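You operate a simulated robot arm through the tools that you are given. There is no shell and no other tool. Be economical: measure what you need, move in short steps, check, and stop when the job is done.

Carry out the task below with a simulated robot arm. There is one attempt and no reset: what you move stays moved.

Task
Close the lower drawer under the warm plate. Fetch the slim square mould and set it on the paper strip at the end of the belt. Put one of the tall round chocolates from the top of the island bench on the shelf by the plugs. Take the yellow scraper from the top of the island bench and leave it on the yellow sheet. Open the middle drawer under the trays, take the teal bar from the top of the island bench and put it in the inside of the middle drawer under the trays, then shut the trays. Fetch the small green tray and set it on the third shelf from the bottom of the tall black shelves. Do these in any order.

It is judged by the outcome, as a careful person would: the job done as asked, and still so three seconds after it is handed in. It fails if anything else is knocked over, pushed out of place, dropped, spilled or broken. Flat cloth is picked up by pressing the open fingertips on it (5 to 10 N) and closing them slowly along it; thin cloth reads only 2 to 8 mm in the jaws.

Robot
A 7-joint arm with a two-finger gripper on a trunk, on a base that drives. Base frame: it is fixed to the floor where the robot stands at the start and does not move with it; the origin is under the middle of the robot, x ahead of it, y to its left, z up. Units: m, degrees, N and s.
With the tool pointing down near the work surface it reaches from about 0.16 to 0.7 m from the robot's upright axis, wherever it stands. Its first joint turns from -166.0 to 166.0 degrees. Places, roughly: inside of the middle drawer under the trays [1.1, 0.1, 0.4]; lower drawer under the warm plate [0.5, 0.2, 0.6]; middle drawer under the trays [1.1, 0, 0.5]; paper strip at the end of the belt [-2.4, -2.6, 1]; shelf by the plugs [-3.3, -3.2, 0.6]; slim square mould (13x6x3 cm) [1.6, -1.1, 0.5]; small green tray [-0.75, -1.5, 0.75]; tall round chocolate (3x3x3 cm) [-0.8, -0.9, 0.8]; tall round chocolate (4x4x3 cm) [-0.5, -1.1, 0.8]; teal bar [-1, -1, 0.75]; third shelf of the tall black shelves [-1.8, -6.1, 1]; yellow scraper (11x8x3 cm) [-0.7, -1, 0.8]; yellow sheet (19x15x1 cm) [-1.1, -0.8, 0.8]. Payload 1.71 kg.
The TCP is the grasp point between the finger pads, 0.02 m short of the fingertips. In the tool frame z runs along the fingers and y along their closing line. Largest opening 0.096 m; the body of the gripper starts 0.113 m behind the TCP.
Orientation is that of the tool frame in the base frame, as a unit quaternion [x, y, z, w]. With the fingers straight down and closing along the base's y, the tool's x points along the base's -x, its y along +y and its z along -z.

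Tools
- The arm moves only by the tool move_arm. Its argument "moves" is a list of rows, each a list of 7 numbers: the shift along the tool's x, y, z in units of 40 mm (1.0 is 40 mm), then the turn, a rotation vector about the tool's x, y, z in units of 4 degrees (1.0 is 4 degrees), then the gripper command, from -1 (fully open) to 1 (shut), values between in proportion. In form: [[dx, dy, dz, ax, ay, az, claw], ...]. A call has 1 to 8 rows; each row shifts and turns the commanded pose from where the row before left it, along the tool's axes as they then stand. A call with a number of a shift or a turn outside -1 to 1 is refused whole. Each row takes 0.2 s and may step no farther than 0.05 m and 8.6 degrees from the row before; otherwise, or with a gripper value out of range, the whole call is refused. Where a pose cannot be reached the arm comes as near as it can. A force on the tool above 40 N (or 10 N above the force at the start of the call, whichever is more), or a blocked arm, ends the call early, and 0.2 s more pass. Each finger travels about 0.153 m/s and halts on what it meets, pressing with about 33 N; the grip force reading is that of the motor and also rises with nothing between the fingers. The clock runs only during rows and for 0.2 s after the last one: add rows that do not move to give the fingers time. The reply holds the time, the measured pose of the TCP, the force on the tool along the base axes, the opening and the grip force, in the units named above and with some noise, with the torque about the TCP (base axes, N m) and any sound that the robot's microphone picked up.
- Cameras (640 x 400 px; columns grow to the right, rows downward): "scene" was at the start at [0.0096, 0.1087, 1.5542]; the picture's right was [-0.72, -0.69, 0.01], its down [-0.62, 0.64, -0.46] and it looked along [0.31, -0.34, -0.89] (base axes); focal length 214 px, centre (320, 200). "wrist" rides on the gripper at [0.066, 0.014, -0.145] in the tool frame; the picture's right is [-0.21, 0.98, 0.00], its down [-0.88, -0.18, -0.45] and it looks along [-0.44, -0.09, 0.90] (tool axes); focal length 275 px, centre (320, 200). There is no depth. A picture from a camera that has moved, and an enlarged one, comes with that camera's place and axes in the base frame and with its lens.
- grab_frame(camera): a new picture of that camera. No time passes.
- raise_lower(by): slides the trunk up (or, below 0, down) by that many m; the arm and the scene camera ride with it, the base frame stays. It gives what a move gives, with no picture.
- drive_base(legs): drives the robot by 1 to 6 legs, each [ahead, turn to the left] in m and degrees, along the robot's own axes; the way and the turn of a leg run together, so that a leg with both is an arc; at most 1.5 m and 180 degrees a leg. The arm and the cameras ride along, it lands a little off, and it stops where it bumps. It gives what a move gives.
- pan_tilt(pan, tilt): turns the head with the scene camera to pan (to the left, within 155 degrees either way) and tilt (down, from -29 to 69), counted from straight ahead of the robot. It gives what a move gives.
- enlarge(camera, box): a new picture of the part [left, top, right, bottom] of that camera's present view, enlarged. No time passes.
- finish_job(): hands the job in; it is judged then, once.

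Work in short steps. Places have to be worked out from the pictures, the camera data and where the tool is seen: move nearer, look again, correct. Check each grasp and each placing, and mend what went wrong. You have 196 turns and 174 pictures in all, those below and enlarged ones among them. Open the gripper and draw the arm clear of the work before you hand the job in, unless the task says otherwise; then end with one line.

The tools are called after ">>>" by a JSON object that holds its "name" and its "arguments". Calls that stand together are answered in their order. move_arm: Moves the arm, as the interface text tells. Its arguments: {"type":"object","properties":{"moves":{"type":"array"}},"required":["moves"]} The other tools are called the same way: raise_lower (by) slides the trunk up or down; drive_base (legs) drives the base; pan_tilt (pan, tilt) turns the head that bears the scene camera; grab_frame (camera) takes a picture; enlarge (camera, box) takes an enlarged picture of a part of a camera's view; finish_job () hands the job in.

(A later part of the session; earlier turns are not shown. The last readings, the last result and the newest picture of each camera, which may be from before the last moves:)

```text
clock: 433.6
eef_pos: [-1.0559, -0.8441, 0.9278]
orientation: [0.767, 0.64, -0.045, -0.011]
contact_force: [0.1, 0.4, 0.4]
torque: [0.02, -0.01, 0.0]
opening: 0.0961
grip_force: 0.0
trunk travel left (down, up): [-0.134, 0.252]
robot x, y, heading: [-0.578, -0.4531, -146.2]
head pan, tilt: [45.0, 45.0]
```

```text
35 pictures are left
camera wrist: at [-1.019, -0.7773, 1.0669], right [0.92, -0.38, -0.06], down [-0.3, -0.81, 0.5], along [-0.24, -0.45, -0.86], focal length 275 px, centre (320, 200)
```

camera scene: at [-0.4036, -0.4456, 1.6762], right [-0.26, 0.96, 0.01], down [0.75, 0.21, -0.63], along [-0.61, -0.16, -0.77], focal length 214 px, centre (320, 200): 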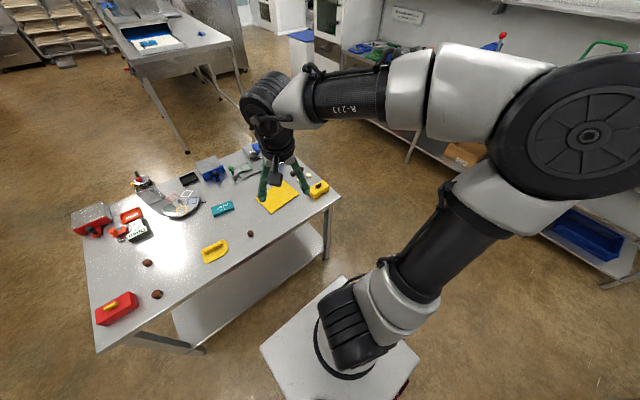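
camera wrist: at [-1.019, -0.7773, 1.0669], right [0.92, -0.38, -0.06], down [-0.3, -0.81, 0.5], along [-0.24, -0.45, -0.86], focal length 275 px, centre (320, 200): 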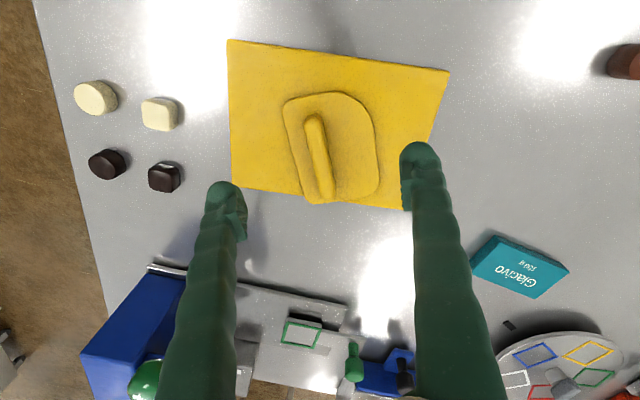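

Scraper lies on the yellow sheet. Next the teal bar at about (-0.897,-1.089), long axis ~-44 deg: I raise, rotate the tool clockwise to close across it (y to -134 deg), and turn the base 20 deg left.

>>> {"name": "move_arm", "arguments": {"moves": [[0, 0, -0.6, 0, 0, 1, -1], [0, 0, -0.6, 0, 0, 1, -1], [0, 0, -0.6, 0, 0, 1, -1], [0, 0, 0, 0, 0, 1, -1], [0, 0, 0, 0, 0, 1, -1], [0, 0, 0, 0, 0, 1, -1], [0, 0, 0, 0, 0, 1, -1], [0, 0, 0, 0, 0, 1, -1]]}}

>>> {"name": "move_arm", "arguments": {"moves": [[0, 0, 0, 0, 0, 1, -1], [0, 0, 0, 0, 0, 1, -1], [0, 0, 0, 0, 0, 1, -1], [0, 0, 0, 0, 0, 1, -1], [0, 0, 0, 0, 0, 1, -1], [0, 0, 0, 0, 0, 1, -1], [0, 0, 0, 0, 0, 1, -1], [0, 0, 0, 0, 0, 1, -1]]}}

>>> {"name": "move_arm", "arguments": {"moves": [[0, 0, 0, 0, 0, 1, -1], [0, 0, 0, 0, 0, 1, -1], [0, 0, 0, 0, 0, 1, -1], [0, 0, 0, 0, 0, 1, -1], [0, 0, 0, 0, 0, 1, -1], [0, 0, 0, 0, 0, 1, -1], [0, 0, 0, 0, 0, 1, -1], [0, 0, 0, 0, 0, 1, -1]]}}

>>> {"name": "move_arm", "arguments": {"moves": [[0, 0, 0, 0, 0, 1, -1], [0, 0, 0, 0, 0, 1, -1], [0, 0, 0, 0, 0, 1, -1], [0, 0, 0, 0, 0, 1, -1], [0, 0, 0, 0, 0, 1, -1], [0, 0, 0, 0, 0, 1, -1], [0, 0, 0, 0, 0, 1, -1], [0, 0, 0, 0, 0, 1, -1]]}}

>>> {"name": "move_arm", "arguments": {"moves": [[0, 0, 0, 0, 0, 1, -1], [0, 0, 0, 0, 0, 1, -1], [0, 0, 0, 0, 0, 1, -1], [0, 0, 0, 0, 0, 1, -1], [0, 0, 0, 0, 0, 0, -1]]}}

>>> {"name": "drive_base", "arguments": {"legs": [[0, 20]]}}

>>> {"name": "grab_frame", "arguments": {"camera": "wrist"}}

```text
clock: 435.4
eef_pos: [-1.0509, -0.8425, 1.0005]
orientation: [0.914, 0.402, -0.047, 0.001]
contact_force: [0.0, -0.8, -0.4]
torque: [0.01, -0.01, 0.03]
opening: 0.0961
grip_force: 0.2
trunk travel left (down, up): [-0.134, 0.252]
robot x, y, heading: [-0.5805, -0.4512, -146.2]
head pan, tilt: [45.0, 45.0]
```

```text
clock: 437.2
eef_pos: [-1.0504, -0.841, 1.0007]
orientation: [0.99, 0.136, -0.043, 0.014]
contact_force: [0.1, 0.6, -0.2]
torque: [0.0, -0.01, -0.01]
opening: 0.0959
grip_force: 0.0
trunk travel left (down, up): [-0.134, 0.252]
robot x, y, heading: [-0.5816, -0.4539, -146.0]
head pan, tilt: [45.0, 45.0]
```

```text
clock: 439.0
eef_pos: [-1.0517, -0.8413, 1.0017]
orientation: [0.989, -0.143, -0.039, 0.024]
contact_force: [-0.4, -0.1, 0.2]
torque: [-0.02, -0.01, -0.04]
opening: 0.0959
grip_force: 0.0
trunk travel left (down, up): [-0.134, 0.252]
robot x, y, heading: [-0.5806, -0.4559, -146.2]
head pan, tilt: [45.0, 45.0]
```

```text
clock: 440.8
eef_pos: [-1.0507, -0.8422, 1.0016]
orientation: [0.911, -0.41, -0.03, 0.035]
contact_force: [0.4, -0.6, 0.1]
torque: [0.01, 0.02, -0.04]
opening: 0.096
grip_force: 0.1
trunk travel left (down, up): [-0.134, 0.252]
robot x, y, heading: [-0.5801, -0.4526, -146.5]
head pan, tilt: [45.0, 45.0]
```

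```text
clock: 442.0
eef_pos: [-1.0506, -0.8415, 0.9994]
orientation: [0.845, -0.532, -0.026, 0.038]
contact_force: [-1.2, 1.6, -0.1]
torque: [-0.04, -0.01, -0.01]
opening: 0.096
grip_force: 0.0
trunk travel left (down, up): [-0.134, 0.252]
robot x, y, heading: [-0.5798, -0.455, -146.0]
head pan, tilt: [45.0, 45.0]
```

```text
clock: 443.6
eef_pos: [-0.8881, -0.9803, 0.999]
orientation: [0.926, -0.375, -0.018, 0.042]
contact_force: [0.9, -0.2, 0.3]
torque: [0.0, 0.01, -0.02]
opening: 0.0958
grip_force: 0.1
trunk travel left (down, up): [-0.134, 0.252]
robot x, y, heading: [-0.5803, -0.4524, -125.8]
head pan, tilt: [45.0, 45.0]
```

```text
34 pictures are left
camera wrist: at [-0.8413, -1.0277, 1.1452], right [-0.83, -0.56, 0.09], down [-0.47, 0.77, 0.43], along [-0.31, 0.31, -0.9], focal length 275 px, centre (320, 200)
```

wrist: 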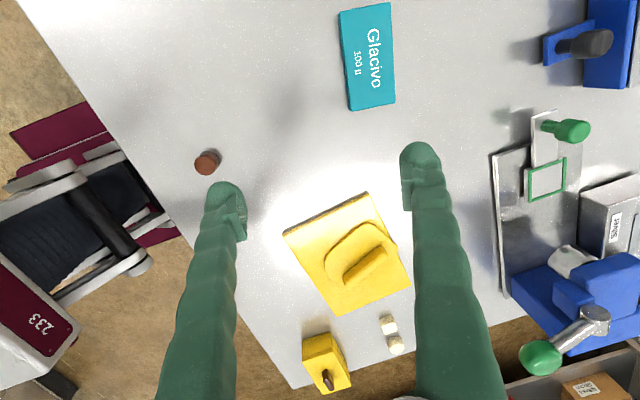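

The tool now closes across the teal bar (centre ≈(-0.904,-1.084)). Move over it, straighten, and descend to z≈0.845.

>>> {"name": "move_arm", "arguments": {"moves": [[0.51, 0.71, 0.3, 0.43, 0, 0, -1], [0.51, 0.71, 0.3, 0.43, 0, 0, -1], [0.51, 0.71, 0.3, 0.43, 0, 0, -1], [0, 0, 1, 0, 0, 0, -1], [0, 0, 1, 0, 0, 0, -1], [0, 0, 1, 0, 0, 0, -1], [0, 0, 0, 0, 0, 0, -1]]}}

>>> {"name": "grab_frame", "arguments": {"camera": "wrist"}}

```text
clock: 445.2
eef_pos: [-0.8983, -1.078, 0.8605]
orientation: [0.927, -0.375, -0.003, 0.008]
contact_force: [-0.2, 0.1, 0.5]
torque: [-0.02, 0.0, 0.02]
opening: 0.0957
grip_force: 0.1
trunk travel left (down, up): [-0.134, 0.252]
robot x, y, heading: [-0.5796, -0.4548, -126.1]
head pan, tilt: [45.0, 45.0]
```

```text
33 pictures are left
camera wrist: at [-0.8594, -1.1319, 1.0049], right [-0.83, -0.56, 0.02], down [-0.5, 0.75, 0.44], along [-0.26, 0.36, -0.9], focal length 275 px, centre (320, 200)
```

wrist: 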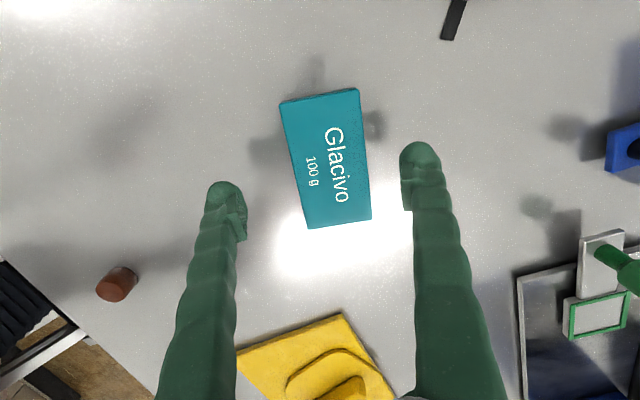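

Well centred. Descend 4.7 cm, close, lift.

>>> {"name": "move_arm", "arguments": {"moves": [[0.12, 0.08, 0.5, 0, 0, 0, -1], [0, 0, 0.4, 0, 0, 0, -1], [0, 0, 0.25, 0, 0, 0, -0.5], [0, 0, 0, 0, 0, 0, 0], [0, 0, 0, 0, 0, 0, 0.5], [0, 0, 0, 0, 0, 0, 1], [0, 0, 0, 0, 0, 0, 1]]}}

```text
clock: 446.4
eef_pos: [-0.8895, -1.0731, 0.8233]
orientation: [0.928, -0.373, -0.004, 0.011]
contact_force: [0.6, 0.5, -0.5]
torque: [0.02, -0.08, 0.01]
opening: 0.053
grip_force: 21.3
trunk travel left (down, up): [-0.134, 0.252]
robot x, y, heading: [-0.5815, -0.4549, -126.1]
head pan, tilt: [45.0, 45.0]
stopped in row 5: the force on the tool passed its limit at 61 N (the readings are from after the stop); the commanded pose is now the measured one
```

The fingers have met the bar (53 mm); close fully and check.

>>> {"name": "move_arm", "arguments": {"moves": [[0, 0, 0, 0, 0, 0, 1], [0, 0, 0, 0, 0, 0, 1], [0, 0, -0.3, 0, 0, 0, 1], [0, 0, -0.5, 0, 0, 0, 1], [0, 0, -0.8, 0, 0, 0, 1], [0, 0, 0, 0, 0, 0, 1]]}}

>>> {"name": "grab_frame", "arguments": {"camera": "wrist"}}

```text
clock: 447.8
eef_pos: [-0.8852, -1.0715, 0.8912]
orientation: [0.928, -0.373, -0.004, 0.011]
contact_force: [-0.1, -0.2, -1.6]
torque: [-0.02, 0.0, -0.02]
opening: 0.0528
grip_force: 32.9
trunk travel left (down, up): [-0.134, 0.252]
robot x, y, heading: [-0.5817, -0.4559, -125.8]
head pan, tilt: [45.0, 45.0]
```

```text
32 pictures are left
camera wrist: at [-0.8447, -1.1256, 1.0358], right [-0.83, -0.56, 0.02], down [-0.5, 0.75, 0.44], along [-0.27, 0.35, -0.9], focal length 275 px, centre (320, 200)
```

wrist: 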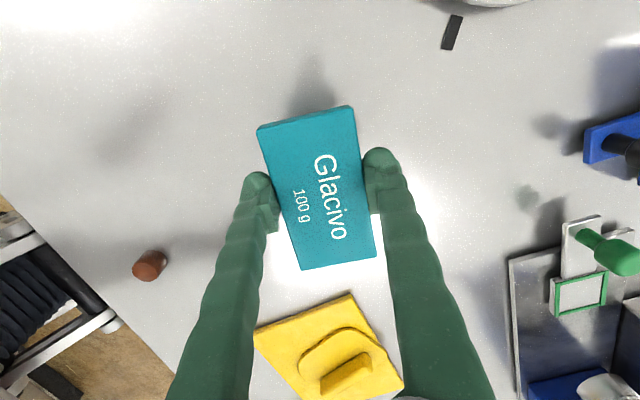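

Bar is held. Drive round to the open drawer: back off, along the counter, and face it.

>>> {"name": "drive_base", "arguments": {"legs": [[-0.2, 0], [0, 89.6], [1.13, 0], [0, 90]]}}

>>> {"name": "pan_tilt", "arguments": {"pan": 20, "tilt": 55}}

>>> {"name": "grab_frame", "arguments": {"camera": "wrist"}}

>>> {"name": "grab_frame", "arguments": {"camera": "scene"}}

```text
clock: 464.1
eef_pos: [0.7384, -0.382, 0.8913]
orientation: [0.391, 0.92, 0.012, 0.004]
contact_force: [0.1, 0.0, -1.1]
torque: [-0.02, 0.01, -0.04]
opening: 0.0527
grip_force: 33.0
trunk travel left (down, up): [-0.134, 0.252]
robot x, y, heading: [0.4195, -0.9898, 52.1]
head pan, tilt: [45.0, 45.0]
```

```text
clock: 464.9
eef_pos: [0.7311, -0.3923, 0.9008]
orientation: [0.39, 0.921, 0.019, 0.008]
contact_force: [0.1, 0.2, -1.0]
torque: [0.03, 0.02, -0.02]
opening: 0.0526
grip_force: 33.2
trunk travel left (down, up): [-0.134, 0.252]
robot x, y, heading: [0.4195, -0.9919, 51.8]
head pan, tilt: [20.0, 55.0]
```

```text
31 pictures are left
camera wrist: at [0.6911, -0.3409, 1.0462], right [0.85, 0.53, 0.04], down [0.46, -0.77, 0.43], along [0.26, -0.35, -0.9], focal length 275 px, centre (320, 200)
```

wrist: 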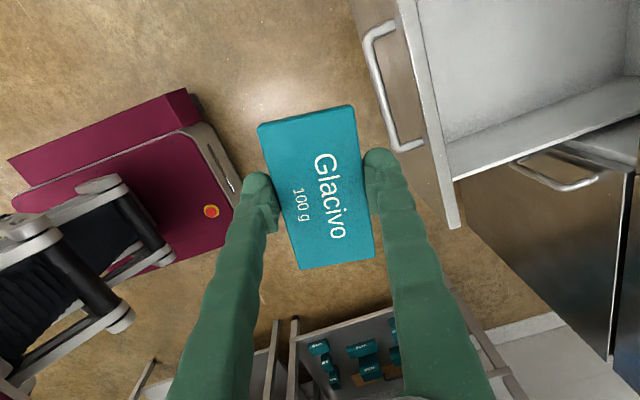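

```text
30 pictures are left
camera scene: at [0.2961, -0.8553, 1.5205], right [0.95, -0.31, -0.01], down [-0.26, -0.79, -0.56], along [0.17, 0.54, -0.83], focal length 214 px, centre (320, 200)
```

scene: 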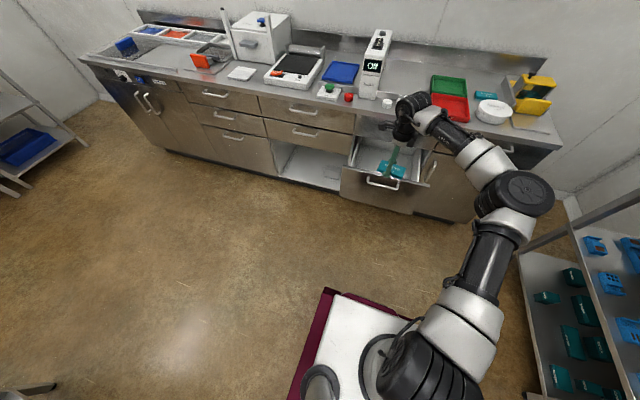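

Drawer interior spans about u 0.67–0.96, v 0.26–0.46. TCP is at u=0.82, v=0.117: drive forward 0.24 m, then lower into the drawer.

>>> {"name": "drive_base", "arguments": {"legs": [[0.24, 1.5]]}}

>>> {"name": "raise_lower", "arguments": {"by": -0.12}}

>>> {"name": "grab_frame", "arguments": {"camera": "wrist"}}

```text
clock: 466.8
eef_pos: [0.8671, -0.1922, 0.9]
orientation: [0.382, 0.924, 0.019, 0.007]
contact_force: [0.3, 0.0, -1.8]
torque: [0.04, 0.02, -0.02]
opening: 0.0526
grip_force: 32.5
trunk travel left (down, up): [-0.134, 0.252]
robot x, y, heading: [0.5647, -0.7974, 52.8]
head pan, tilt: [20.0, 55.0]
```

```text
clock: 468.3
eef_pos: [0.8601, -0.2033, 0.7904]
orientation: [0.382, 0.924, 0.027, 0.009]
contact_force: [-0.1, -0.4, -1.3]
torque: [0.0, -0.01, 0.02]
opening: 0.0527
grip_force: 33.1
trunk travel left (down, up): [-0.014, 0.372]
robot x, y, heading: [0.565, -0.8011, 53.0]
head pan, tilt: [20.0, 55.0]
```

```text
29 pictures are left
camera wrist: at [0.8174, -0.1543, 0.9359], right [0.84, 0.55, 0.05], down [0.47, -0.77, 0.43], along [0.28, -0.33, -0.9], focal length 275 px, centre (320, 200)
```

wrist: 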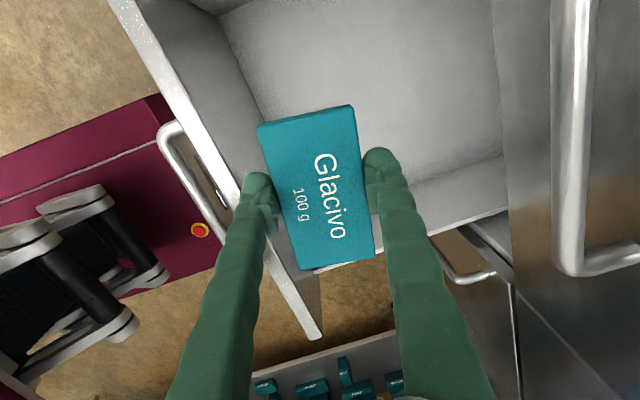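

The bar is inside the drawer's outline with good margins. Lower into it until light contact.

>>> {"name": "move_arm", "arguments": {"moves": [[0, 0, 0.9, 0, 0, 0, 1], [0, 0, 0.9, 0, 0, 0, 1], [0, 0, 0.8, 0, 0, 0, 1], [0, 0, 0.6, 0, 0, 0, 1], [0, 0, 0.5, 0, 0, 0, 1], [0, 0, 0.4, 0, 0, 0, 1], [0, 0, 0.3, 0, 0, 0, 1], [0, 0, 0, 0, 0, 0, 1]]}}

>>> {"name": "grab_frame", "arguments": {"camera": "wrist"}}

```text
clock: 470.1
eef_pos: [0.8675, -0.196, 0.6141]
orientation: [0.382, 0.924, 0.026, 0.009]
contact_force: [-0.3, 1.0, -0.8]
torque: [-0.02, 0.0, -0.01]
opening: 0.0527
grip_force: 33.1
trunk travel left (down, up): [-0.014, 0.372]
robot x, y, heading: [0.57, -0.7959, 53.3]
head pan, tilt: [20.0, 55.0]
```

```text
28 pictures are left
camera wrist: at [0.8245, -0.1468, 0.7599], right [0.84, 0.55, 0.05], down [0.48, -0.77, 0.43], along [0.28, -0.33, -0.9], focal length 275 px, centre (320, 200)
```

wrist: 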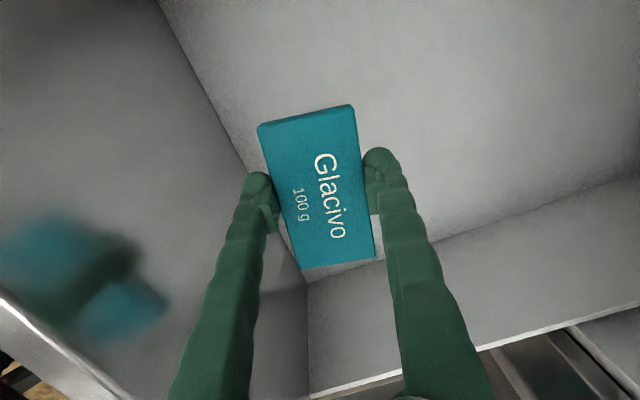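

Continue down in 8 mm steps.

>>> {"name": "move_arm", "arguments": {"moves": [[0, 0, 0.3, 0, 0, 0, 1], [0, 0, 0.2, 0, 0, 0, 1], [0, 0, 0.2, 0, 0, 0, 1], [0, 0, 0.2, 0, 0, 0, 1], [0, 0, 0.2, 0, 0, 0, 1], [0, 0, 0.2, 0, 0, 0, 1], [0, 0, 0.2, 0, 0, 0, 1], [0, 0, 0, 0, 0, 0, 1]]}}

```text
clock: 471.9
eef_pos: [0.8683, -0.1952, 0.5551]
orientation: [0.381, 0.924, 0.027, 0.007]
contact_force: [-0.2, -0.2, -0.5]
torque: [0.02, 0.01, 0.01]
opening: 0.0527
grip_force: 32.7
trunk travel left (down, up): [-0.014, 0.372]
robot x, y, heading: [0.5675, -0.7977, 53.3]
head pan, tilt: [20.0, 55.0]
```

>>> {"name": "move_arm", "arguments": {"moves": [[0, 0, 0.2, 0, 0, 0, 1], [0, 0, 0.2, 0, 0, 0, 1], [0, 0, 0.2, 0, 0, 0, 1], [0, 0, 0.2, 0, 0, 0, 1], [0, 0, 0.2, 0, 0, 0, 1], [0, 0, 0.2, 0, 0, 0, 1], [0, 0, 0.2, 0, 0, 0, 1], [0, 0, 0, 0, 0, 0, 1]]}}

>>> {"name": "grab_frame", "arguments": {"camera": "wrist"}}

```text
clock: 473.7
eef_pos: [0.8724, -0.2184, 0.5142]
orientation: [0.382, 0.924, 0.027, 0.007]
contact_force: [-0.4, -0.7, -1.9]
torque: [0.0, 0.01, -0.05]
opening: 0.0526
grip_force: 33.5
out of reach, approached as far as the arm can: row 1, 2, 3, 4, 5, 6, 7
trunk travel left (down, up): [-0.014, 0.372]
robot x, y, heading: [0.567, -0.7967, 52.9]
head pan, tilt: [20.0, 55.0]
```

```text
27 pictures are left
camera wrist: at [0.831, -0.1695, 0.6596], right [0.84, 0.55, 0.05], down [0.48, -0.77, 0.43], along [0.28, -0.33, -0.9], focal length 275 px, centre (320, 200)
```

wrist: 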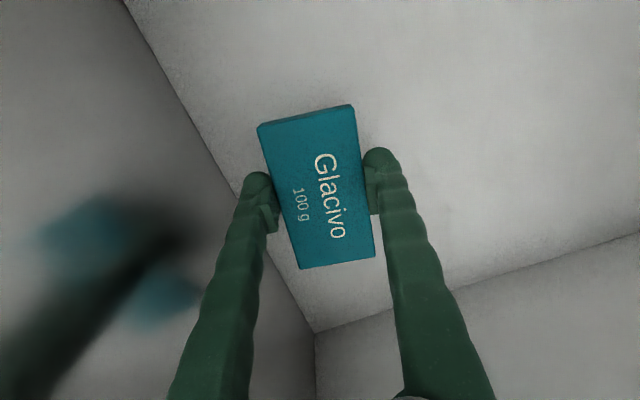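

Near the arm's lower limit; use the last of the trunk travel, then release just above/at the floor.

>>> {"name": "raise_lower", "arguments": {"by": -0.013}}

>>> {"name": "move_arm", "arguments": {"moves": [[-0.15, 0.4, 0.4, 0, 0, 0, 1], [0, 0, 0.4, 0, 0, 0, 1], [0, 0, 0.3, 0, 0, 0, 1], [0, 0, 0, 0, 0, 0, 1]]}}

```text
clock: 474.3
eef_pos: [0.8724, -0.2182, 0.5021]
orientation: [0.382, 0.924, 0.028, 0.007]
contact_force: [0.2, 0.6, -0.4]
torque: [0.03, 0.0, 0.01]
opening: 0.0527
grip_force: 33.0
trunk travel left (down, up): [-0.001, 0.385]
robot x, y, heading: [0.571, -0.796, 53.2]
head pan, tilt: [20.0, 55.0]
```

```text
clock: 475.3
eef_pos: [0.8912, -0.2342, 0.4777]
orientation: [0.381, 0.924, 0.028, 0.008]
contact_force: [-1.0, -0.4, -0.6]
torque: [-0.01, 0.01, -0.02]
opening: 0.0526
grip_force: 33.2
out of reach, approached as far as the arm can: row 1, 2, 3
trunk travel left (down, up): [-0.001, 0.385]
robot x, y, heading: [0.5659, -0.7971, 53.6]
head pan, tilt: [20.0, 55.0]
```

Still no contact, and the arm does descend; continue a little more.

>>> {"name": "move_arm", "arguments": {"moves": [[0, 0, 0.4, 0, 0, 0, 1], [0, 0, 0.4, 0, 0, 0, 1], [0, 0, 0.4, 0, 0, 0, 1], [0, 0, 0.4, 0, 0, 0, 1], [0, 0, 0.4, 0, 0, 0, 1], [0, 0, 0, 0, 0, 0, 1]]}}

>>> {"name": "grab_frame", "arguments": {"camera": "wrist"}}

```text
clock: 475.9
eef_pos: [0.8878, -0.2453, 0.4778]
orientation: [0.382, 0.923, 0.041, 0.007]
contact_force: [-0.1, -1.6, -2.2]
torque: [0.01, -0.04, 0.01]
opening: 0.0528
grip_force: 32.9
out of reach, approached as far as the arm can: row 1, 2
trunk travel left (down, up): [-0.001, 0.385]
robot x, y, heading: [0.5666, -0.7975, 53.2]
head pan, tilt: [20.0, 55.0]
stopped in row 2: the force on the tool passed its limit at 50 N (the readings are from after the stop); the commanded pose is now the measured one
```

```text
26 pictures are left
camera wrist: at [0.8455, -0.2, 0.6255], right [0.84, 0.54, 0.08], down [0.47, -0.78, 0.41], along [0.28, -0.31, -0.91], focal length 275 px, centre (320, 200)
```

wrist: 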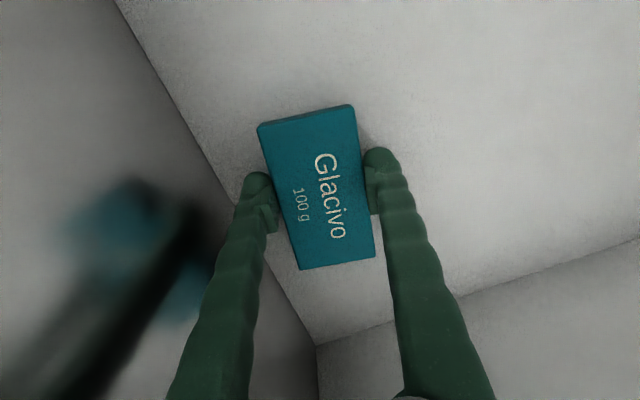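

Floor contact. Open gently and rise straight up out of the drawer.

>>> {"name": "move_arm", "arguments": {"moves": [[0, 0, 0.1, 0, 0, 0, 0.0], [0, 0, 0, 0, 0, 0, -0.3], [0, 0, 0, 0, 0, 0, -0.5], [0, 0, -0.5, 0, 0, 0, -0.5], [0, 0, -0.8, 0, 0, 0, -0.5], [0, 0, -0.8, 0, 0, 0, -0.5], [0, 0, -0.8, 0, 0, 0, -0.5], [0, 0, -0.8, 0, 0, 0, -0.5]]}}

>>> {"name": "raise_lower", "arguments": {"by": 0.25}}

>>> {"name": "grab_frame", "arguments": {"camera": "wrist"}}

```text
clock: 477.7
eef_pos: [0.8846, -0.2566, 0.6223]
orientation: [0.382, 0.923, 0.041, 0.006]
contact_force: [1.4, 1.4, 1.3]
torque: [-0.02, -0.02, 0.03]
opening: 0.0707
grip_force: 0.1
trunk travel left (down, up): [-0.001, 0.385]
robot x, y, heading: [0.5675, -0.7998, 53.1]
head pan, tilt: [20.0, 55.0]
```

```text
clock: 480.3
eef_pos: [0.8846, -0.2573, 0.8704]
orientation: [0.382, 0.923, 0.041, 0.007]
contact_force: [0.3, 0.8, -0.5]
torque: [0.0, 0.01, 0.0]
opening: 0.0719
grip_force: 0.0
trunk travel left (down, up): [-0.251, 0.135]
robot x, y, heading: [0.5678, -0.7998, 53.1]
head pan, tilt: [20.0, 55.0]
```

```text
25 pictures are left
camera wrist: at [0.8416, -0.2118, 1.0167], right [0.84, 0.54, 0.08], down [0.47, -0.78, 0.41], along [0.28, -0.31, -0.91], focal length 275 px, centre (320, 200)
```

wrist: 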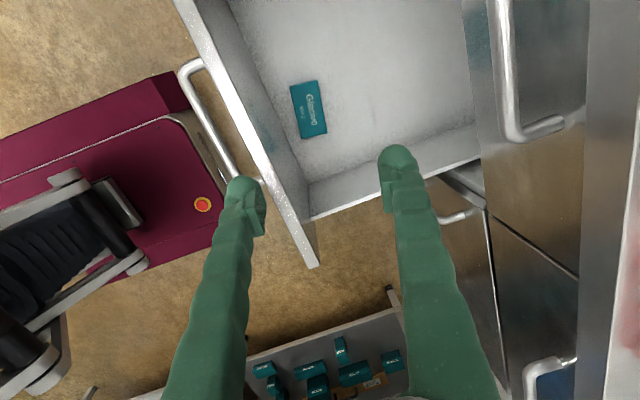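

The teal bar is in the drawer. Now shut it: back off, pitch the closed fingers forward ~44 deg, lower to below the handle, and push by driving.

>>> {"name": "drive_base", "arguments": {"legs": [[-0.32, 0]]}}

>>> {"name": "move_arm", "arguments": {"moves": [[0, 0, 0, -1, 0, 0, 1], [0, 0, 0, -1, 0, 0, 1], [0, 0, 0, -1, 0, 0, 1], [0, 0, 0, -1, 0, 0, 1], [0, 0, 0, -1, 0, 0, 1], [0, 0, 0, -1, 0, 0, 1], [0, 0, 0, -1, 0, 0, 1], [0, 0, 0, -1, 0, 0, 1]]}}

>>> {"name": "move_arm", "arguments": {"moves": [[0, 0, 0, -1, 0, 0, 1], [0, 0, 0, -1, 0, 0, 1], [0, 0, 0, -1, 0, 0, 1], [0, 0, 0, 0, 0, 0, 1]]}}

>>> {"name": "raise_lower", "arguments": {"by": -0.24}}

```text
clock: 482.5
eef_pos: [0.692, -0.5088, 0.8701]
orientation: [0.38, 0.924, 0.042, 0.007]
contact_force: [0.0, 0.4, 1.3]
torque: [0.02, -0.03, 0.0]
opening: 0.0719
grip_force: 0.0
trunk travel left (down, up): [-0.251, 0.135]
robot x, y, heading: [0.3703, -1.0534, 53.4]
head pan, tilt: [20.0, 55.0]
```

```text
clock: 484.3
eef_pos: [0.6865, -0.5191, 0.8805]
orientation: [0.362, 0.875, 0.302, 0.113]
contact_force: [0.9, -0.5, -0.3]
torque: [0.02, -0.01, -0.03]
opening: 0.0
grip_force: 28.4
trunk travel left (down, up): [-0.251, 0.135]
robot x, y, heading: [0.3752, -1.0511, 53.3]
head pan, tilt: [20.0, 55.0]
```

```text
clock: 485.3
eef_pos: [0.6846, -0.5199, 0.8795]
orientation: [0.348, 0.838, 0.392, 0.151]
contact_force: [0.1, 1.2, 0.2]
torque: [-0.02, -0.02, -0.03]
opening: 0.0
grip_force: 29.3
trunk travel left (down, up): [-0.251, 0.135]
robot x, y, heading: [0.3787, -1.0528, 53.1]
head pan, tilt: [20.0, 55.0]
```

```text
clock: 487.8
eef_pos: [0.6853, -0.5196, 0.6397]
orientation: [0.349, 0.838, 0.392, 0.15]
contact_force: [-0.2, -0.1, -0.1]
torque: [0.0, -0.02, 0.0]
opening: 0.0
grip_force: 30.0
trunk travel left (down, up): [-0.011, 0.375]
robot x, y, heading: [0.3733, -1.0528, 53.3]
head pan, tilt: [20.0, 55.0]
```

Lower 4 cm and drive forward to push the drawer home.

>>> {"name": "move_arm", "arguments": {"moves": [[0, -0.38, 0.32, 0, 0, 0, 1], [0, -0.38, 0.32, 0, 0, 0, 1], [0, 0, 0, 0, 0, 0, 1]]}}

>>> {"name": "drive_base", "arguments": {"legs": [[0.22, 0], [0.12, 0]]}}

>>> {"name": "grab_frame", "arguments": {"camera": "scene"}}

```text
clock: 488.6
eef_pos: [0.686, -0.5179, 0.5994]
orientation: [0.349, 0.838, 0.392, 0.15]
contact_force: [0.3, -0.4, 0.6]
torque: [0.01, 0.03, 0.02]
opening: 0.0003
grip_force: 29.9
trunk travel left (down, up): [-0.011, 0.375]
robot x, y, heading: [0.3776, -1.0551, 53.2]
head pan, tilt: [20.0, 55.0]
```

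```text
clock: 491.2
eef_pos: [0.8894, -0.2438, 0.5967]
orientation: [0.349, 0.839, 0.389, 0.15]
contact_force: [-0.8, 0.2, 0.3]
torque: [-0.02, -0.01, 0.04]
opening: 0.0
grip_force: 29.9
trunk travel left (down, up): [-0.011, 0.375]
robot x, y, heading: [0.5811, -0.7785, 53.4]
head pan, tilt: [20.0, 55.0]
```

```text
24 pictures are left
camera scene: at [0.4488, -0.653, 1.3973], right [0.96, -0.28, 0.0], down [-0.24, -0.79, -0.57], along [0.16, 0.54, -0.82], focal length 214 px, centre (320, 200)
```

scene: 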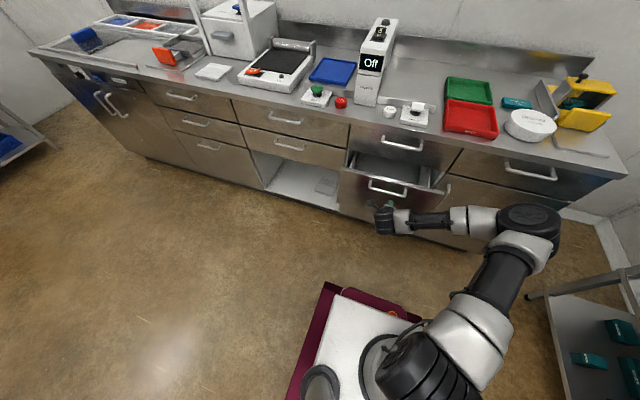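

The drawer is going in. Push on.

>>> {"name": "drive_base", "arguments": {"legs": [[0.14, 0]]}}

>>> {"name": "drive_base", "arguments": {"legs": [[0.04, 0]]}}

>>> {"name": "grab_frame", "arguments": {"camera": "scene"}}

```text
clock: 492.6
eef_pos: [0.9713, -0.1305, 0.6039]
orientation: [0.348, 0.838, 0.394, 0.149]
contact_force: [-1.1, -0.2, 0.1]
torque: [0.01, 0.0, -0.01]
opening: 0.0002
grip_force: 29.6
trunk travel left (down, up): [-0.011, 0.375]
robot x, y, heading: [0.6671, -0.6656, 53.4]
head pan, tilt: [20.0, 55.0]
```

```text
clock: 493.5
eef_pos: [0.9688, -0.1324, 0.6263]
orientation: [0.343, 0.831, 0.41, 0.152]
contact_force: [-0.2, -0.2, 0.6]
torque: [0.03, -0.02, 0.0]
opening: 0.0
grip_force: 29.2
trunk travel left (down, up): [-0.011, 0.375]
robot x, y, heading: [0.6785, -0.6415, 53.6]
head pan, tilt: [20.0, 55.0]
stopped in leg 1: the force on the tool passed its limit at 99 N (the readings are from after the stop); the commanded pose is now the measured one
```

```text
23 pictures are left
camera scene: at [0.5549, -0.5096, 1.3972], right [0.96, -0.28, -0.01], down [-0.24, -0.79, -0.56], along [0.15, 0.54, -0.83], focal length 214 px, centre (320, 200)
```

scene: 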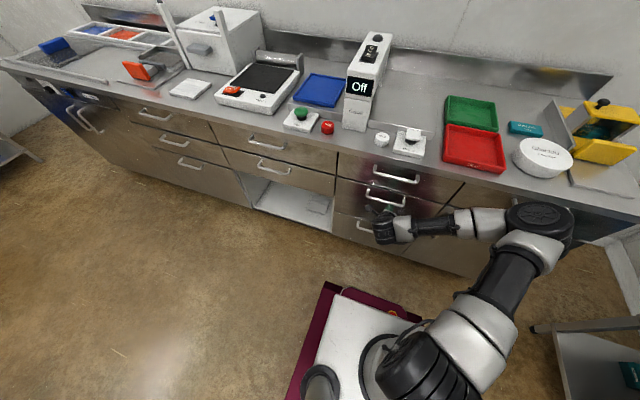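

The drawer seems shut (hard stop). Ease the tool down a bit, back off, and check.

>>> {"name": "move_arm", "arguments": {"moves": [[0, -0.35, 0.3, 0, 0, 0, 1], [0, -0.2, 0.0, 0, 0, 0, 1], [0, 0, -0.5, 0, 0, 0, 1]]}}

>>> {"name": "drive_base", "arguments": {"legs": [[-0.35, 0]]}}

>>> {"name": "enlarge", "arguments": {"camera": "scene", "box": [220, 70, 500, 245]}}

```text
clock: 494.3
eef_pos: [0.9543, -0.1454, 0.6138]
orientation: [0.345, 0.831, 0.409, 0.152]
contact_force: [0.4, -0.3, -0.6]
torque: [0.0, -0.02, 0.02]
opening: 0.0
grip_force: 29.1
trunk travel left (down, up): [-0.011, 0.375]
robot x, y, heading: [0.6797, -0.6395, 53.4]
head pan, tilt: [20.0, 55.0]
```

```text
clock: 496.7
eef_pos: [0.7443, -0.4248, 0.6136]
orientation: [0.34, 0.833, 0.409, 0.15]
contact_force: [0.7, 1.4, -1.3]
torque: [0.01, 0.03, -0.01]
opening: 0.0
grip_force: 29.4
trunk travel left (down, up): [-0.011, 0.375]
robot x, y, heading: [0.4794, -0.925, 54.1]
head pan, tilt: [20.0, 55.0]
```

```text
2.29 times, centred on (360, 158) of scene
camera zoom: at [0.3483, -0.7922, 1.3971], right [0.96, -0.27, -0.01], down [-0.23, -0.8, -0.56], along [0.15, 0.54, -0.83], focal length 490 px, centre (229, 297)
```

zoom: 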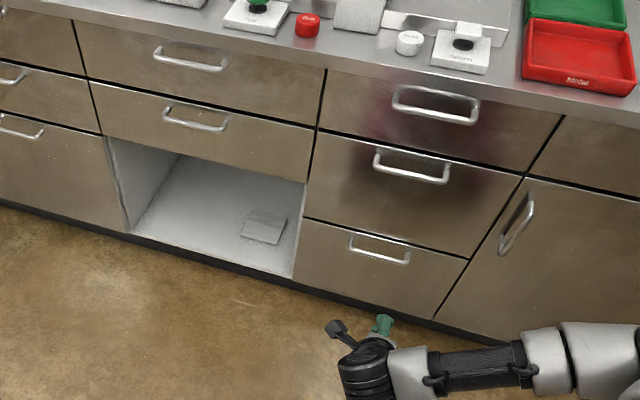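

The middle drawer is shut flush. Last: the chocolate. I roll the gripper back to its natural side, raise, and drive to face the isolated 3 cm chocolate at (-0.807,-0.883).

>>> {"name": "raise_lower", "arguments": {"by": 0.32}}

>>> {"name": "move_arm", "arguments": {"moves": [[0, 0, 0, 0, 0, -1, 0], [0, 0, 0, 0, 0, -1, 0], [0, 0, 0, 0, 0, -1, 0], [0, 0, 0, 0, 0, -1, 0], [0, 0, 0, 0, 0, -1, 0], [0, 0, 0, 0, 0, -1, 0], [0, 0, 0, 0, 0, -1, 0], [0, 0, 0, 0, 0, -1, 0]]}}

>>> {"name": "move_arm", "arguments": {"moves": [[0, 0, 0, 0, 0, -1, 0], [0, 0, 0, 0, 0, -1, 0], [0, 0, 0, 0, 0, -1, 0], [0, 0, 0, 0, 0, -1, 0], [0, 0, 0, 0, 0, -1, 0], [0, 0, 0, 0, 0, -1, 0], [0, 0, 0, 0, 0, -1, 0], [0, 0, 0, 0, 0, -1, 0]]}}

>>> {"name": "move_arm", "arguments": {"moves": [[0, 0, 0, 0, 0, -1, 0], [0, 0, 0, 0, 0, -1, 0], [0, 0, 0, 0, 0, -1, 0], [0, 0, 0, 0, 0, -1, 0], [0, 0, 0, 0, 0, -1, 0], [0, 0, 0, 0, 0, 0, 0]]}}

>>> {"name": "drive_base", "arguments": {"legs": [[0, 89.6], [1.14, 0], [0, 90]]}}

>>> {"name": "grab_frame", "arguments": {"camera": "wrist"}}

```text
clock: 499.9
eef_pos: [0.7381, -0.4323, 0.9432]
orientation: [0.339, 0.83, 0.416, 0.152]
contact_force: [0.1, -0.2, -0.3]
torque: [0.0, 0.0, -0.01]
opening: 0.0
grip_force: 29.5
trunk travel left (down, up): [-0.331, 0.055]
robot x, y, heading: [0.4771, -0.9218, 54.2]
head pan, tilt: [20.0, 55.0]
```

```text
clock: 501.7
eef_pos: [0.7379, -0.431, 0.9419]
orientation: [0.097, 0.891, 0.358, 0.261]
contact_force: [-0.9, -0.4, 0.2]
torque: [0.0, 0.01, 0.0]
opening: 0.0479
grip_force: 0.0
trunk travel left (down, up): [-0.331, 0.055]
robot x, y, heading: [0.4756, -0.9238, 54.0]
head pan, tilt: [20.0, 55.0]
```

```text
clock: 503.5
eef_pos: [0.7379, -0.4326, 0.9432]
orientation: [-0.153, 0.883, 0.273, 0.349]
contact_force: [-0.4, -0.3, -0.3]
torque: [0.01, 0.01, 0.02]
opening: 0.0477
grip_force: 0.0
trunk travel left (down, up): [-0.331, 0.055]
robot x, y, heading: [0.4771, -0.923, 54.0]
head pan, tilt: [20.0, 55.0]
```

```text
clock: 504.9
eef_pos: [0.739, -0.431, 0.9425]
orientation: [-0.304, 0.843, 0.208, 0.392]
contact_force: [0.1, -0.1, -1.2]
torque: [-0.03, 0.02, 0.0]
opening: 0.0481
grip_force: 0.2
trunk travel left (down, up): [-0.331, 0.055]
robot x, y, heading: [0.4738, -0.9241, 53.9]
head pan, tilt: [20.0, 55.0]
```

```text
clock: 520.1
eef_pos: [-0.7143, -0.7183, 0.9422]
orientation: [0.85, 0.283, -0.397, 0.199]
contact_force: [0.5, -0.3, 0.4]
torque: [0.01, -0.04, 0.04]
opening: 0.0482
grip_force: 0.1
trunk travel left (down, up): [-0.331, 0.055]
robot x, y, heading: [-0.4344, -0.2329, -128.3]
head pan, tilt: [20.0, 55.0]
```

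```text
21 pictures are left
camera wrist: at [-0.5902, -0.6272, 0.9804], right [0.52, -0.81, 0.27], down [-0.33, 0.11, 0.94], along [-0.79, -0.57, -0.21], focal length 275 px, centre (320, 200)
```

wrist: 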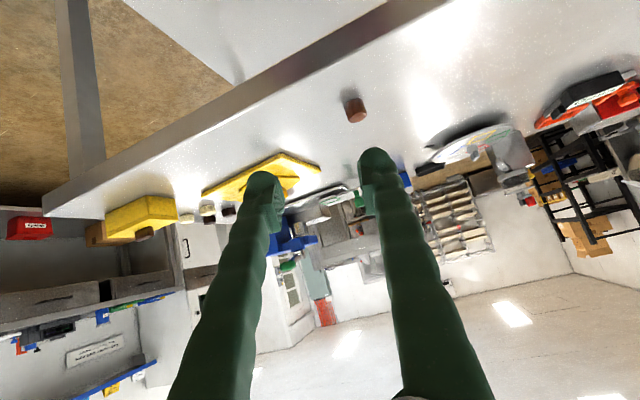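

Chocolate seen at (-0.814,-0.885). Drive 13 cm nearer, level the roll, move over it and down to z≈0.857.

>>> {"name": "drive_base", "arguments": {"legs": [[0.13, 0]]}}

>>> {"name": "move_arm", "arguments": {"moves": [[-0.26, 0.3, 0.4, 0, 0, -1, -0.2], [-0.26, 0.3, 0.4, 0, 0, -1, -0.2], [-0.26, 0.3, 0.2, 0, 0, 0, -0.2], [0.56, 0, 0.43, 0, 0, 0, -0.2], [0.56, 0, 0.43, 0, 0, 0, -0.2], [0.56, 0, 0.43, 0, 0, 0, -0.2], [0, 0, 0, 0, 0, 0, -0.2]]}}

>>> {"name": "grab_frame", "arguments": {"camera": "wrist"}}

```text
clock: 521.4
eef_pos: [-0.7742, -0.7945, 0.9618]
orientation: [0.844, 0.28, -0.409, 0.206]
contact_force: [-1.2, 0.8, -1.1]
torque: [0.01, 0.06, -0.05]
opening: 0.048
grip_force: 0.0
trunk travel left (down, up): [-0.331, 0.055]
robot x, y, heading: [-0.5135, -0.3377, -128.6]
head pan, tilt: [20.0, 55.0]
```

```text
clock: 523.0
eef_pos: [-0.8012, -0.872, 0.8667]
orientation: [0.826, 0.34, -0.414, 0.173]
contact_force: [-0.8, 0.1, 0.0]
torque: [0.02, -0.02, -0.02]
opening: 0.0575
grip_force: 0.1
trunk travel left (down, up): [-0.331, 0.055]
robot x, y, heading: [-0.5129, -0.3362, -128.6]
head pan, tilt: [20.0, 55.0]
```

```text
20 pictures are left
camera wrist: at [-0.6819, -0.773, 0.9008], right [0.6, -0.78, 0.17], down [-0.25, 0.02, 0.97], along [-0.76, -0.63, -0.19], focal length 275 px, centre (320, 200)
```

wrist: 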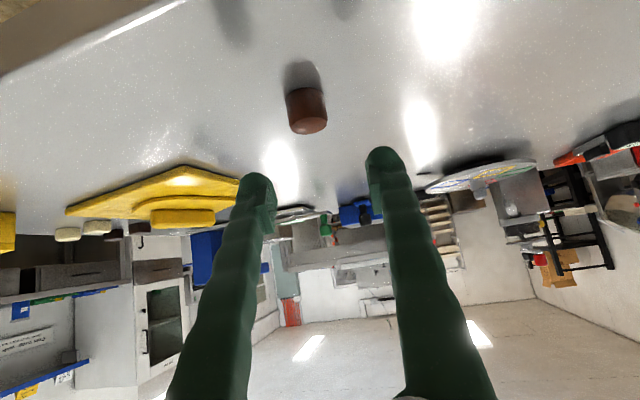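

Chocolate centred (lateral error 1 mm). Advance and descend 5 cm, then close.

>>> {"name": "move_arm", "arguments": {"moves": [[0.26, 0, 0.36, 0, 0, 0, -0.2], [0.26, 0, 0.36, 0, 0, 0, -0.2], [0.24, 0, 0.3, 0, 0, 0, -0.2], [0, 0, 0, 0, 0, 0, 0.2], [0, 0, 0, 0, 0, 0, 0.6], [0, 0, 0, 0, 0, 0, 1], [0, 0, 0, 0, 0, 0, 1]]}}

>>> {"name": "move_arm", "arguments": {"moves": [[-0.4, 0, -0.3, 0, 0, 0, 1], [-0.4, 0, -0.3, 0, 0, 0, 1], [-0.4, 0, -0.3, 0, 0, 0, 1], [0, 0, 0, 0, 0, 0, 1]]}}

>>> {"name": "grab_frame", "arguments": {"camera": "wrist"}}

```text
clock: 524.6
eef_pos: [-0.8238, -0.8717, 0.8392]
orientation: [0.826, 0.341, -0.413, 0.174]
contact_force: [-0.2, 0.6, 0.7]
torque: [-0.02, -0.02, -0.01]
opening: 0.0
grip_force: 29.2
out of reach, approached as far as the arm can: row 2, 3
trunk travel left (down, up): [-0.331, 0.055]
robot x, y, heading: [-0.5165, -0.3361, -128.8]
head pan, tilt: [20.0, 55.0]
```

```text
clock: 525.6
eef_pos: [-0.8225, -0.873, 0.9004]
orientation: [0.826, 0.34, -0.415, 0.173]
contact_force: [-0.5, 0.7, 0.4]
torque: [0.0, -0.03, -0.01]
opening: 0.0
grip_force: 29.7
trunk travel left (down, up): [-0.331, 0.055]
robot x, y, heading: [-0.5153, -0.34, -128.7]
head pan, tilt: [20.0, 55.0]
```

```text
19 pictures are left
camera wrist: at [-0.7034, -0.7737, 0.9341], right [0.6, -0.78, 0.17], down [-0.25, 0.02, 0.97], along [-0.76, -0.63, -0.18], focal length 275 px, centre (320, 200)
```

wrist: 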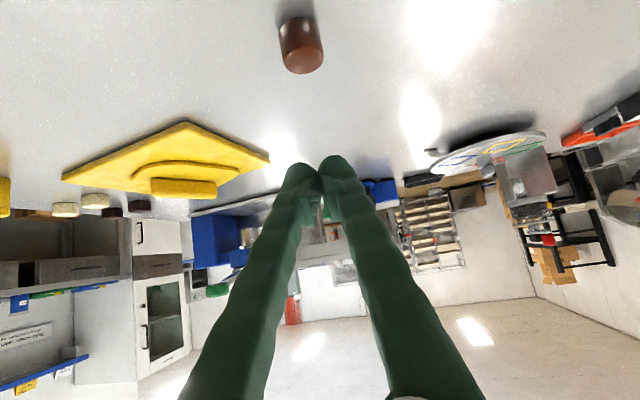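

The arm couldn't reach lower in this pose; I open and lower with the trunk instead (8.4 cm), then close.

>>> {"name": "move_arm", "arguments": {"moves": [[0, 0.15, 0, 0, 0, 0, -0.2], [0, 0, 0, 0, 0, 0, -0.2], [0, 0, 0, 0, 0, 0, -0.2]]}}

>>> {"name": "raise_lower", "arguments": {"by": -0.083}}

>>> {"name": "grab_frame", "arguments": {"camera": "wrist"}}

```text
clock: 526.4
eef_pos: [-0.8189, -0.8769, 0.9016]
orientation: [0.826, 0.341, -0.414, 0.174]
contact_force: [0.1, -0.5, 0.6]
torque: [0.02, 0.04, 0.01]
opening: 0.0575
grip_force: 0.1
trunk travel left (down, up): [-0.331, 0.055]
robot x, y, heading: [-0.5173, -0.3425, -128.7]
head pan, tilt: [20.0, 55.0]
```

```text
clock: 527.6
eef_pos: [-0.8187, -0.877, 0.8184]
orientation: [0.825, 0.34, -0.417, 0.175]
contact_force: [2.4, 2.4, 15.6]
torque: [0.3, 0.3, 0.08]
opening: 0.0576
grip_force: 0.2
trunk travel left (down, up): [-0.248, 0.138]
robot x, y, heading: [-0.5157, -0.3395, -128.4]
head pan, tilt: [20.0, 55.0]
```

```text
18 pictures are left
camera wrist: at [-0.6992, -0.7776, 0.8515], right [0.6, -0.78, 0.17], down [-0.25, 0.02, 0.97], along [-0.76, -0.63, -0.18], focal length 275 px, centre (320, 200)
```

wrist: 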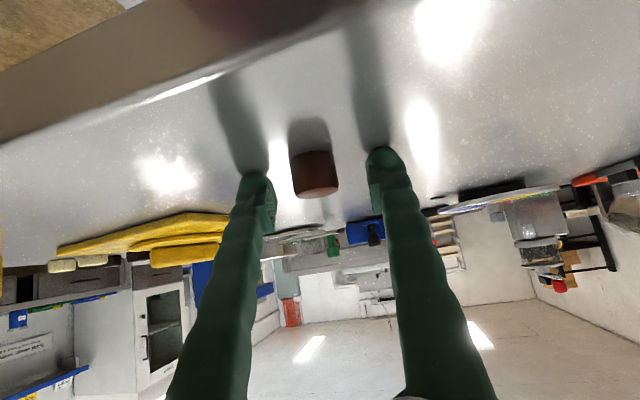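

The chocolate is between the fingertips. Close, then lift with the trunk.

>>> {"name": "move_arm", "arguments": {"moves": [[0, 0, 0, 0, 0, 0, 0.1], [0, 0, 0, 0, 0, 0, 0.4], [0, 0, 0, 0, 0, 0, 0.7], [0, 0, 0, 0, 0, 0, 1], [0, 0, 0, 0, 0, 0, 1]]}}

>>> {"name": "raise_lower", "arguments": {"by": 0.1}}

>>> {"name": "grab_frame", "arguments": {"camera": "wrist"}}

```text
clock: 528.8
eef_pos: [-0.8187, -0.8769, 0.8183]
orientation: [0.825, 0.339, -0.417, 0.175]
contact_force: [-5.2, 1.3, 27.8]
torque: [0.08, 0.26, 0.0]
opening: 0.0199
grip_force: 32.9
trunk travel left (down, up): [-0.248, 0.138]
robot x, y, heading: [-0.5131, -0.3356, -128.5]
head pan, tilt: [20.0, 55.0]
```

```text
clock: 530.1
eef_pos: [-0.8181, -0.8764, 0.9172]
orientation: [0.826, 0.34, -0.415, 0.173]
contact_force: [0.4, -0.6, 0.3]
torque: [-0.02, 0.04, 0.01]
opening: 0.02
grip_force: 32.9
trunk travel left (down, up): [-0.348, 0.038]
robot x, y, heading: [-0.5122, -0.3391, -128.5]
head pan, tilt: [20.0, 55.0]
```

```text
17 pictures are left
camera wrist: at [-0.6993, -0.7776, 0.9516], right [0.6, -0.78, 0.17], down [-0.25, 0.02, 0.97], along [-0.76, -0.63, -0.18], focal length 275 px, centre (320, 200)
```

wrist: 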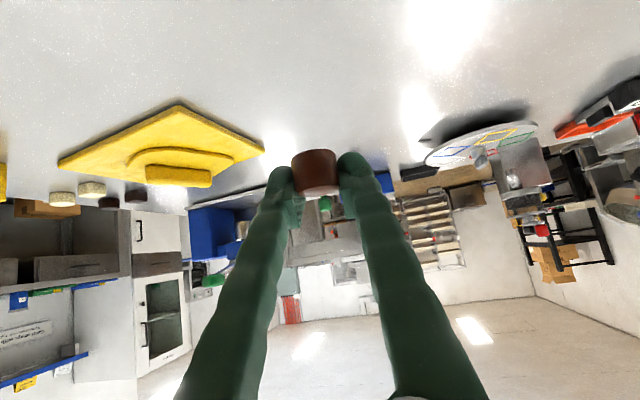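

Chocolate held. Drive round the island's far side (u≈-1.4) toward the conveyor's other side and look.

>>> {"name": "drive_base", "arguments": {"legs": [[-0.12, 0], [0, -87.8], [1.2, 0], [0, 90], [1.2, 0], [1.15, 0]]}}

>>> {"name": "pan_tilt", "arguments": {"pan": 15, "tilt": 25}}

>>> {"name": "grab_frame", "arguments": {"camera": "scene"}}

```text
clock: 558.4
eef_pos: [-2.9109, -2.0448, 0.918]
orientation: [0.807, 0.383, -0.405, 0.195]
contact_force: [0.4, 1.0, 0.0]
torque: [0.02, -0.02, -0.02]
opening: 0.0202
grip_force: 32.9
trunk travel left (down, up): [-0.348, 0.038]
robot x, y, heading: [-2.6631, -1.4792, -122.6]
head pan, tilt: [20.0, 55.0]
```

```text
clock: 559.3
eef_pos: [-2.9036, -2.0335, 0.9268]
orientation: [0.804, 0.381, -0.411, 0.199]
contact_force: [-0.4, -0.1, -0.1]
torque: [0.0, 0.03, -0.03]
opening: 0.0203
grip_force: 32.6
trunk travel left (down, up): [-0.348, 0.038]
robot x, y, heading: [-2.6629, -1.4749, -122.6]
head pan, tilt: [15.0, 25.0]
```

```text
16 pictures are left
camera scene: at [-2.5459, -1.6208, 1.778], right [-0.95, 0.3, 0.0], down [0.14, 0.42, -0.9], along [-0.27, -0.86, -0.44], focal length 214 px, centre (320, 200)
```

scene: 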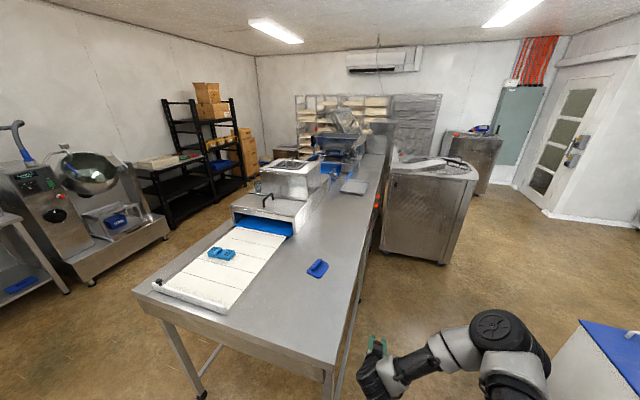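

The side of the conveyor (u<-1.03) is free down to a cabinet at v≈-5.1. Drive alongside and turn to face the table, with the hand lowered below the top.

>>> {"name": "drive_base", "arguments": {"legs": [[0, -22], [1.48, 0], [0, 108]]}}

>>> {"name": "raise_lower", "arguments": {"by": -0.25}}

>>> {"name": "pan_tilt", "arguments": {"pan": 20, "tilt": 40}}

>>> {"name": "grab_frame", "arguments": {"camera": "scene"}}

>>> {"name": "grab_frame", "arguments": {"camera": "wrist"}}

```text
clock: 573.9
eef_pos: [-3.3368, -2.6052, 0.9271]
orientation: [0.332, 0.825, -0.167, 0.425]
contact_force: [-0.2, -0.5, -0.6]
torque: [0.01, -0.02, 0.02]
opening: 0.0204
grip_force: 32.8
trunk travel left (down, up): [-0.348, 0.038]
robot x, y, heading: [-3.8732, -2.3324, -36.8]
head pan, tilt: [15.0, 25.0]
```

```text
clock: 576.5
eef_pos: [-3.3486, -2.598, 0.6874]
orientation: [0.332, 0.822, -0.169, 0.432]
contact_force: [0.3, -0.2, 0.5]
torque: [-0.01, -0.01, -0.01]
opening: 0.0208
grip_force: 32.8
trunk travel left (down, up): [-0.098, 0.288]
robot x, y, heading: [-3.8757, -2.3284, -37.2]
head pan, tilt: [15.0, 25.0]
```

```text
clock: 577.3
eef_pos: [-3.348, -2.5977, 0.6868]
orientation: [0.331, 0.822, -0.168, 0.431]
contact_force: [0.2, -0.3, -0.5]
torque: [0.04, 0.01, 0.0]
opening: 0.0204
grip_force: 32.7
trunk travel left (down, up): [-0.098, 0.288]
robot x, y, heading: [-3.8789, -2.3306, -37.2]
head pan, tilt: [20.0, 40.0]
```

```text
15 pictures are left
camera scene: at [-3.7311, -2.2081, 1.5046], right [-0.29, -0.96, -0.01], down [-0.62, 0.2, -0.76], along [0.72, -0.22, -0.65], focal length 214 px, centre (320, 200)
```

scene: 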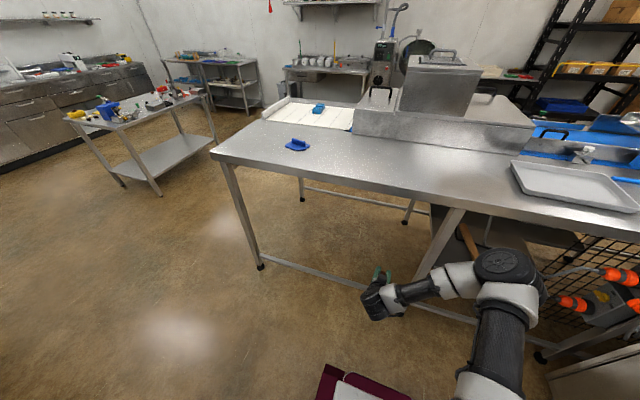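

```text
14 pictures are left
camera wrist: at [-3.452, -2.4797, 0.7151], right [0.76, 0.63, 0.18], down [-0.04, -0.23, 0.97], along [0.65, -0.74, -0.15], focal length 275 px, centre (320, 200)
```

wrist: 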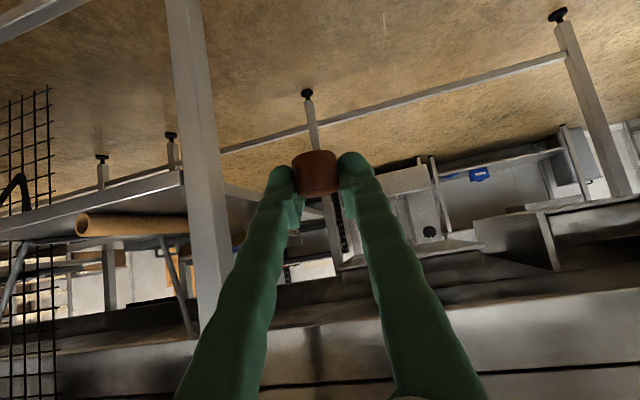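

The plugs (orange/black) hang on a mesh right of a shelf (z≈0.6, edge u≈-0.95) that holds a paper roll at v≈-4.5; between the table leg (v≈-4.31) and the roll there's a free gap around v=-4.4. Turn 20 deg right, shift 5 cm right, drive 15 cm and look.

>>> {"name": "drive_base", "arguments": {"legs": [[0, -20]]}}

>>> {"name": "move_arm", "arguments": {"moves": [[0, -0.6, 0, 0, 0, 0, 1], [0, -0.6, 0, 0, 0, 0, 1], [0, 0, 0, 0, 0, 0, 1]]}}

>>> {"name": "drive_base", "arguments": {"legs": [[0.12, 0]]}}

>>> {"name": "grab_frame", "arguments": {"camera": "wrist"}}

```text
clock: 578.9
eef_pos: [-3.4737, -2.7625, 0.6866]
orientation: [0.471, 0.751, -0.242, 0.396]
contact_force: [0.2, 0.9, 0.2]
torque: [0.0, -0.01, -0.03]
opening: 0.0202
grip_force: 33.1
trunk travel left (down, up): [-0.098, 0.288]
robot x, y, heading: [-3.8773, -2.3271, -57.2]
head pan, tilt: [20.0, 40.0]
```

```text
clock: 579.7
eef_pos: [-3.5219, -2.7747, 0.6942]
orientation: [0.469, 0.747, -0.245, 0.402]
contact_force: [0.2, 0.0, 0.0]
torque: [0.03, 0.02, -0.02]
opening: 0.0203
grip_force: 33.0
trunk travel left (down, up): [-0.098, 0.288]
robot x, y, heading: [-3.8726, -2.3279, -57.1]
head pan, tilt: [20.0, 40.0]
```

```text
clock: 581.0
eef_pos: [-3.4555, -2.8768, 0.6935]
orientation: [0.468, 0.748, -0.244, 0.403]
contact_force: [-0.2, 0.6, 0.4]
torque: [-0.01, 0.0, 0.03]
opening: 0.0204
grip_force: 33.2
trunk travel left (down, up): [-0.098, 0.288]
robot x, y, heading: [-3.8087, -2.4301, -57.3]
head pan, tilt: [20.0, 40.0]
```

```text
13 pictures are left
camera wrist: at [-3.5134, -2.7307, 0.7199], right [0.93, 0.33, 0.18], down [-0.12, -0.19, 0.97], along [0.35, -0.92, -0.14], focal length 275 px, centre (320, 200)
```

wrist: 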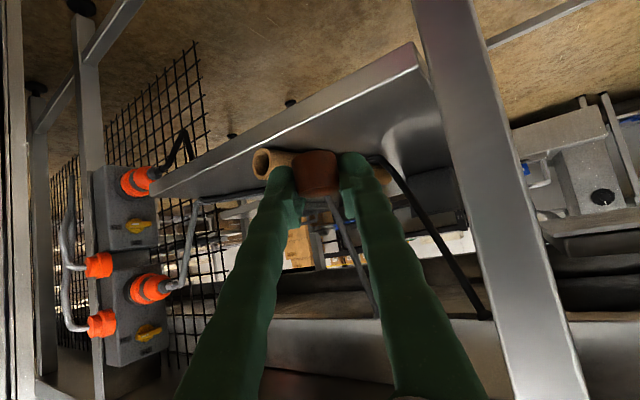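

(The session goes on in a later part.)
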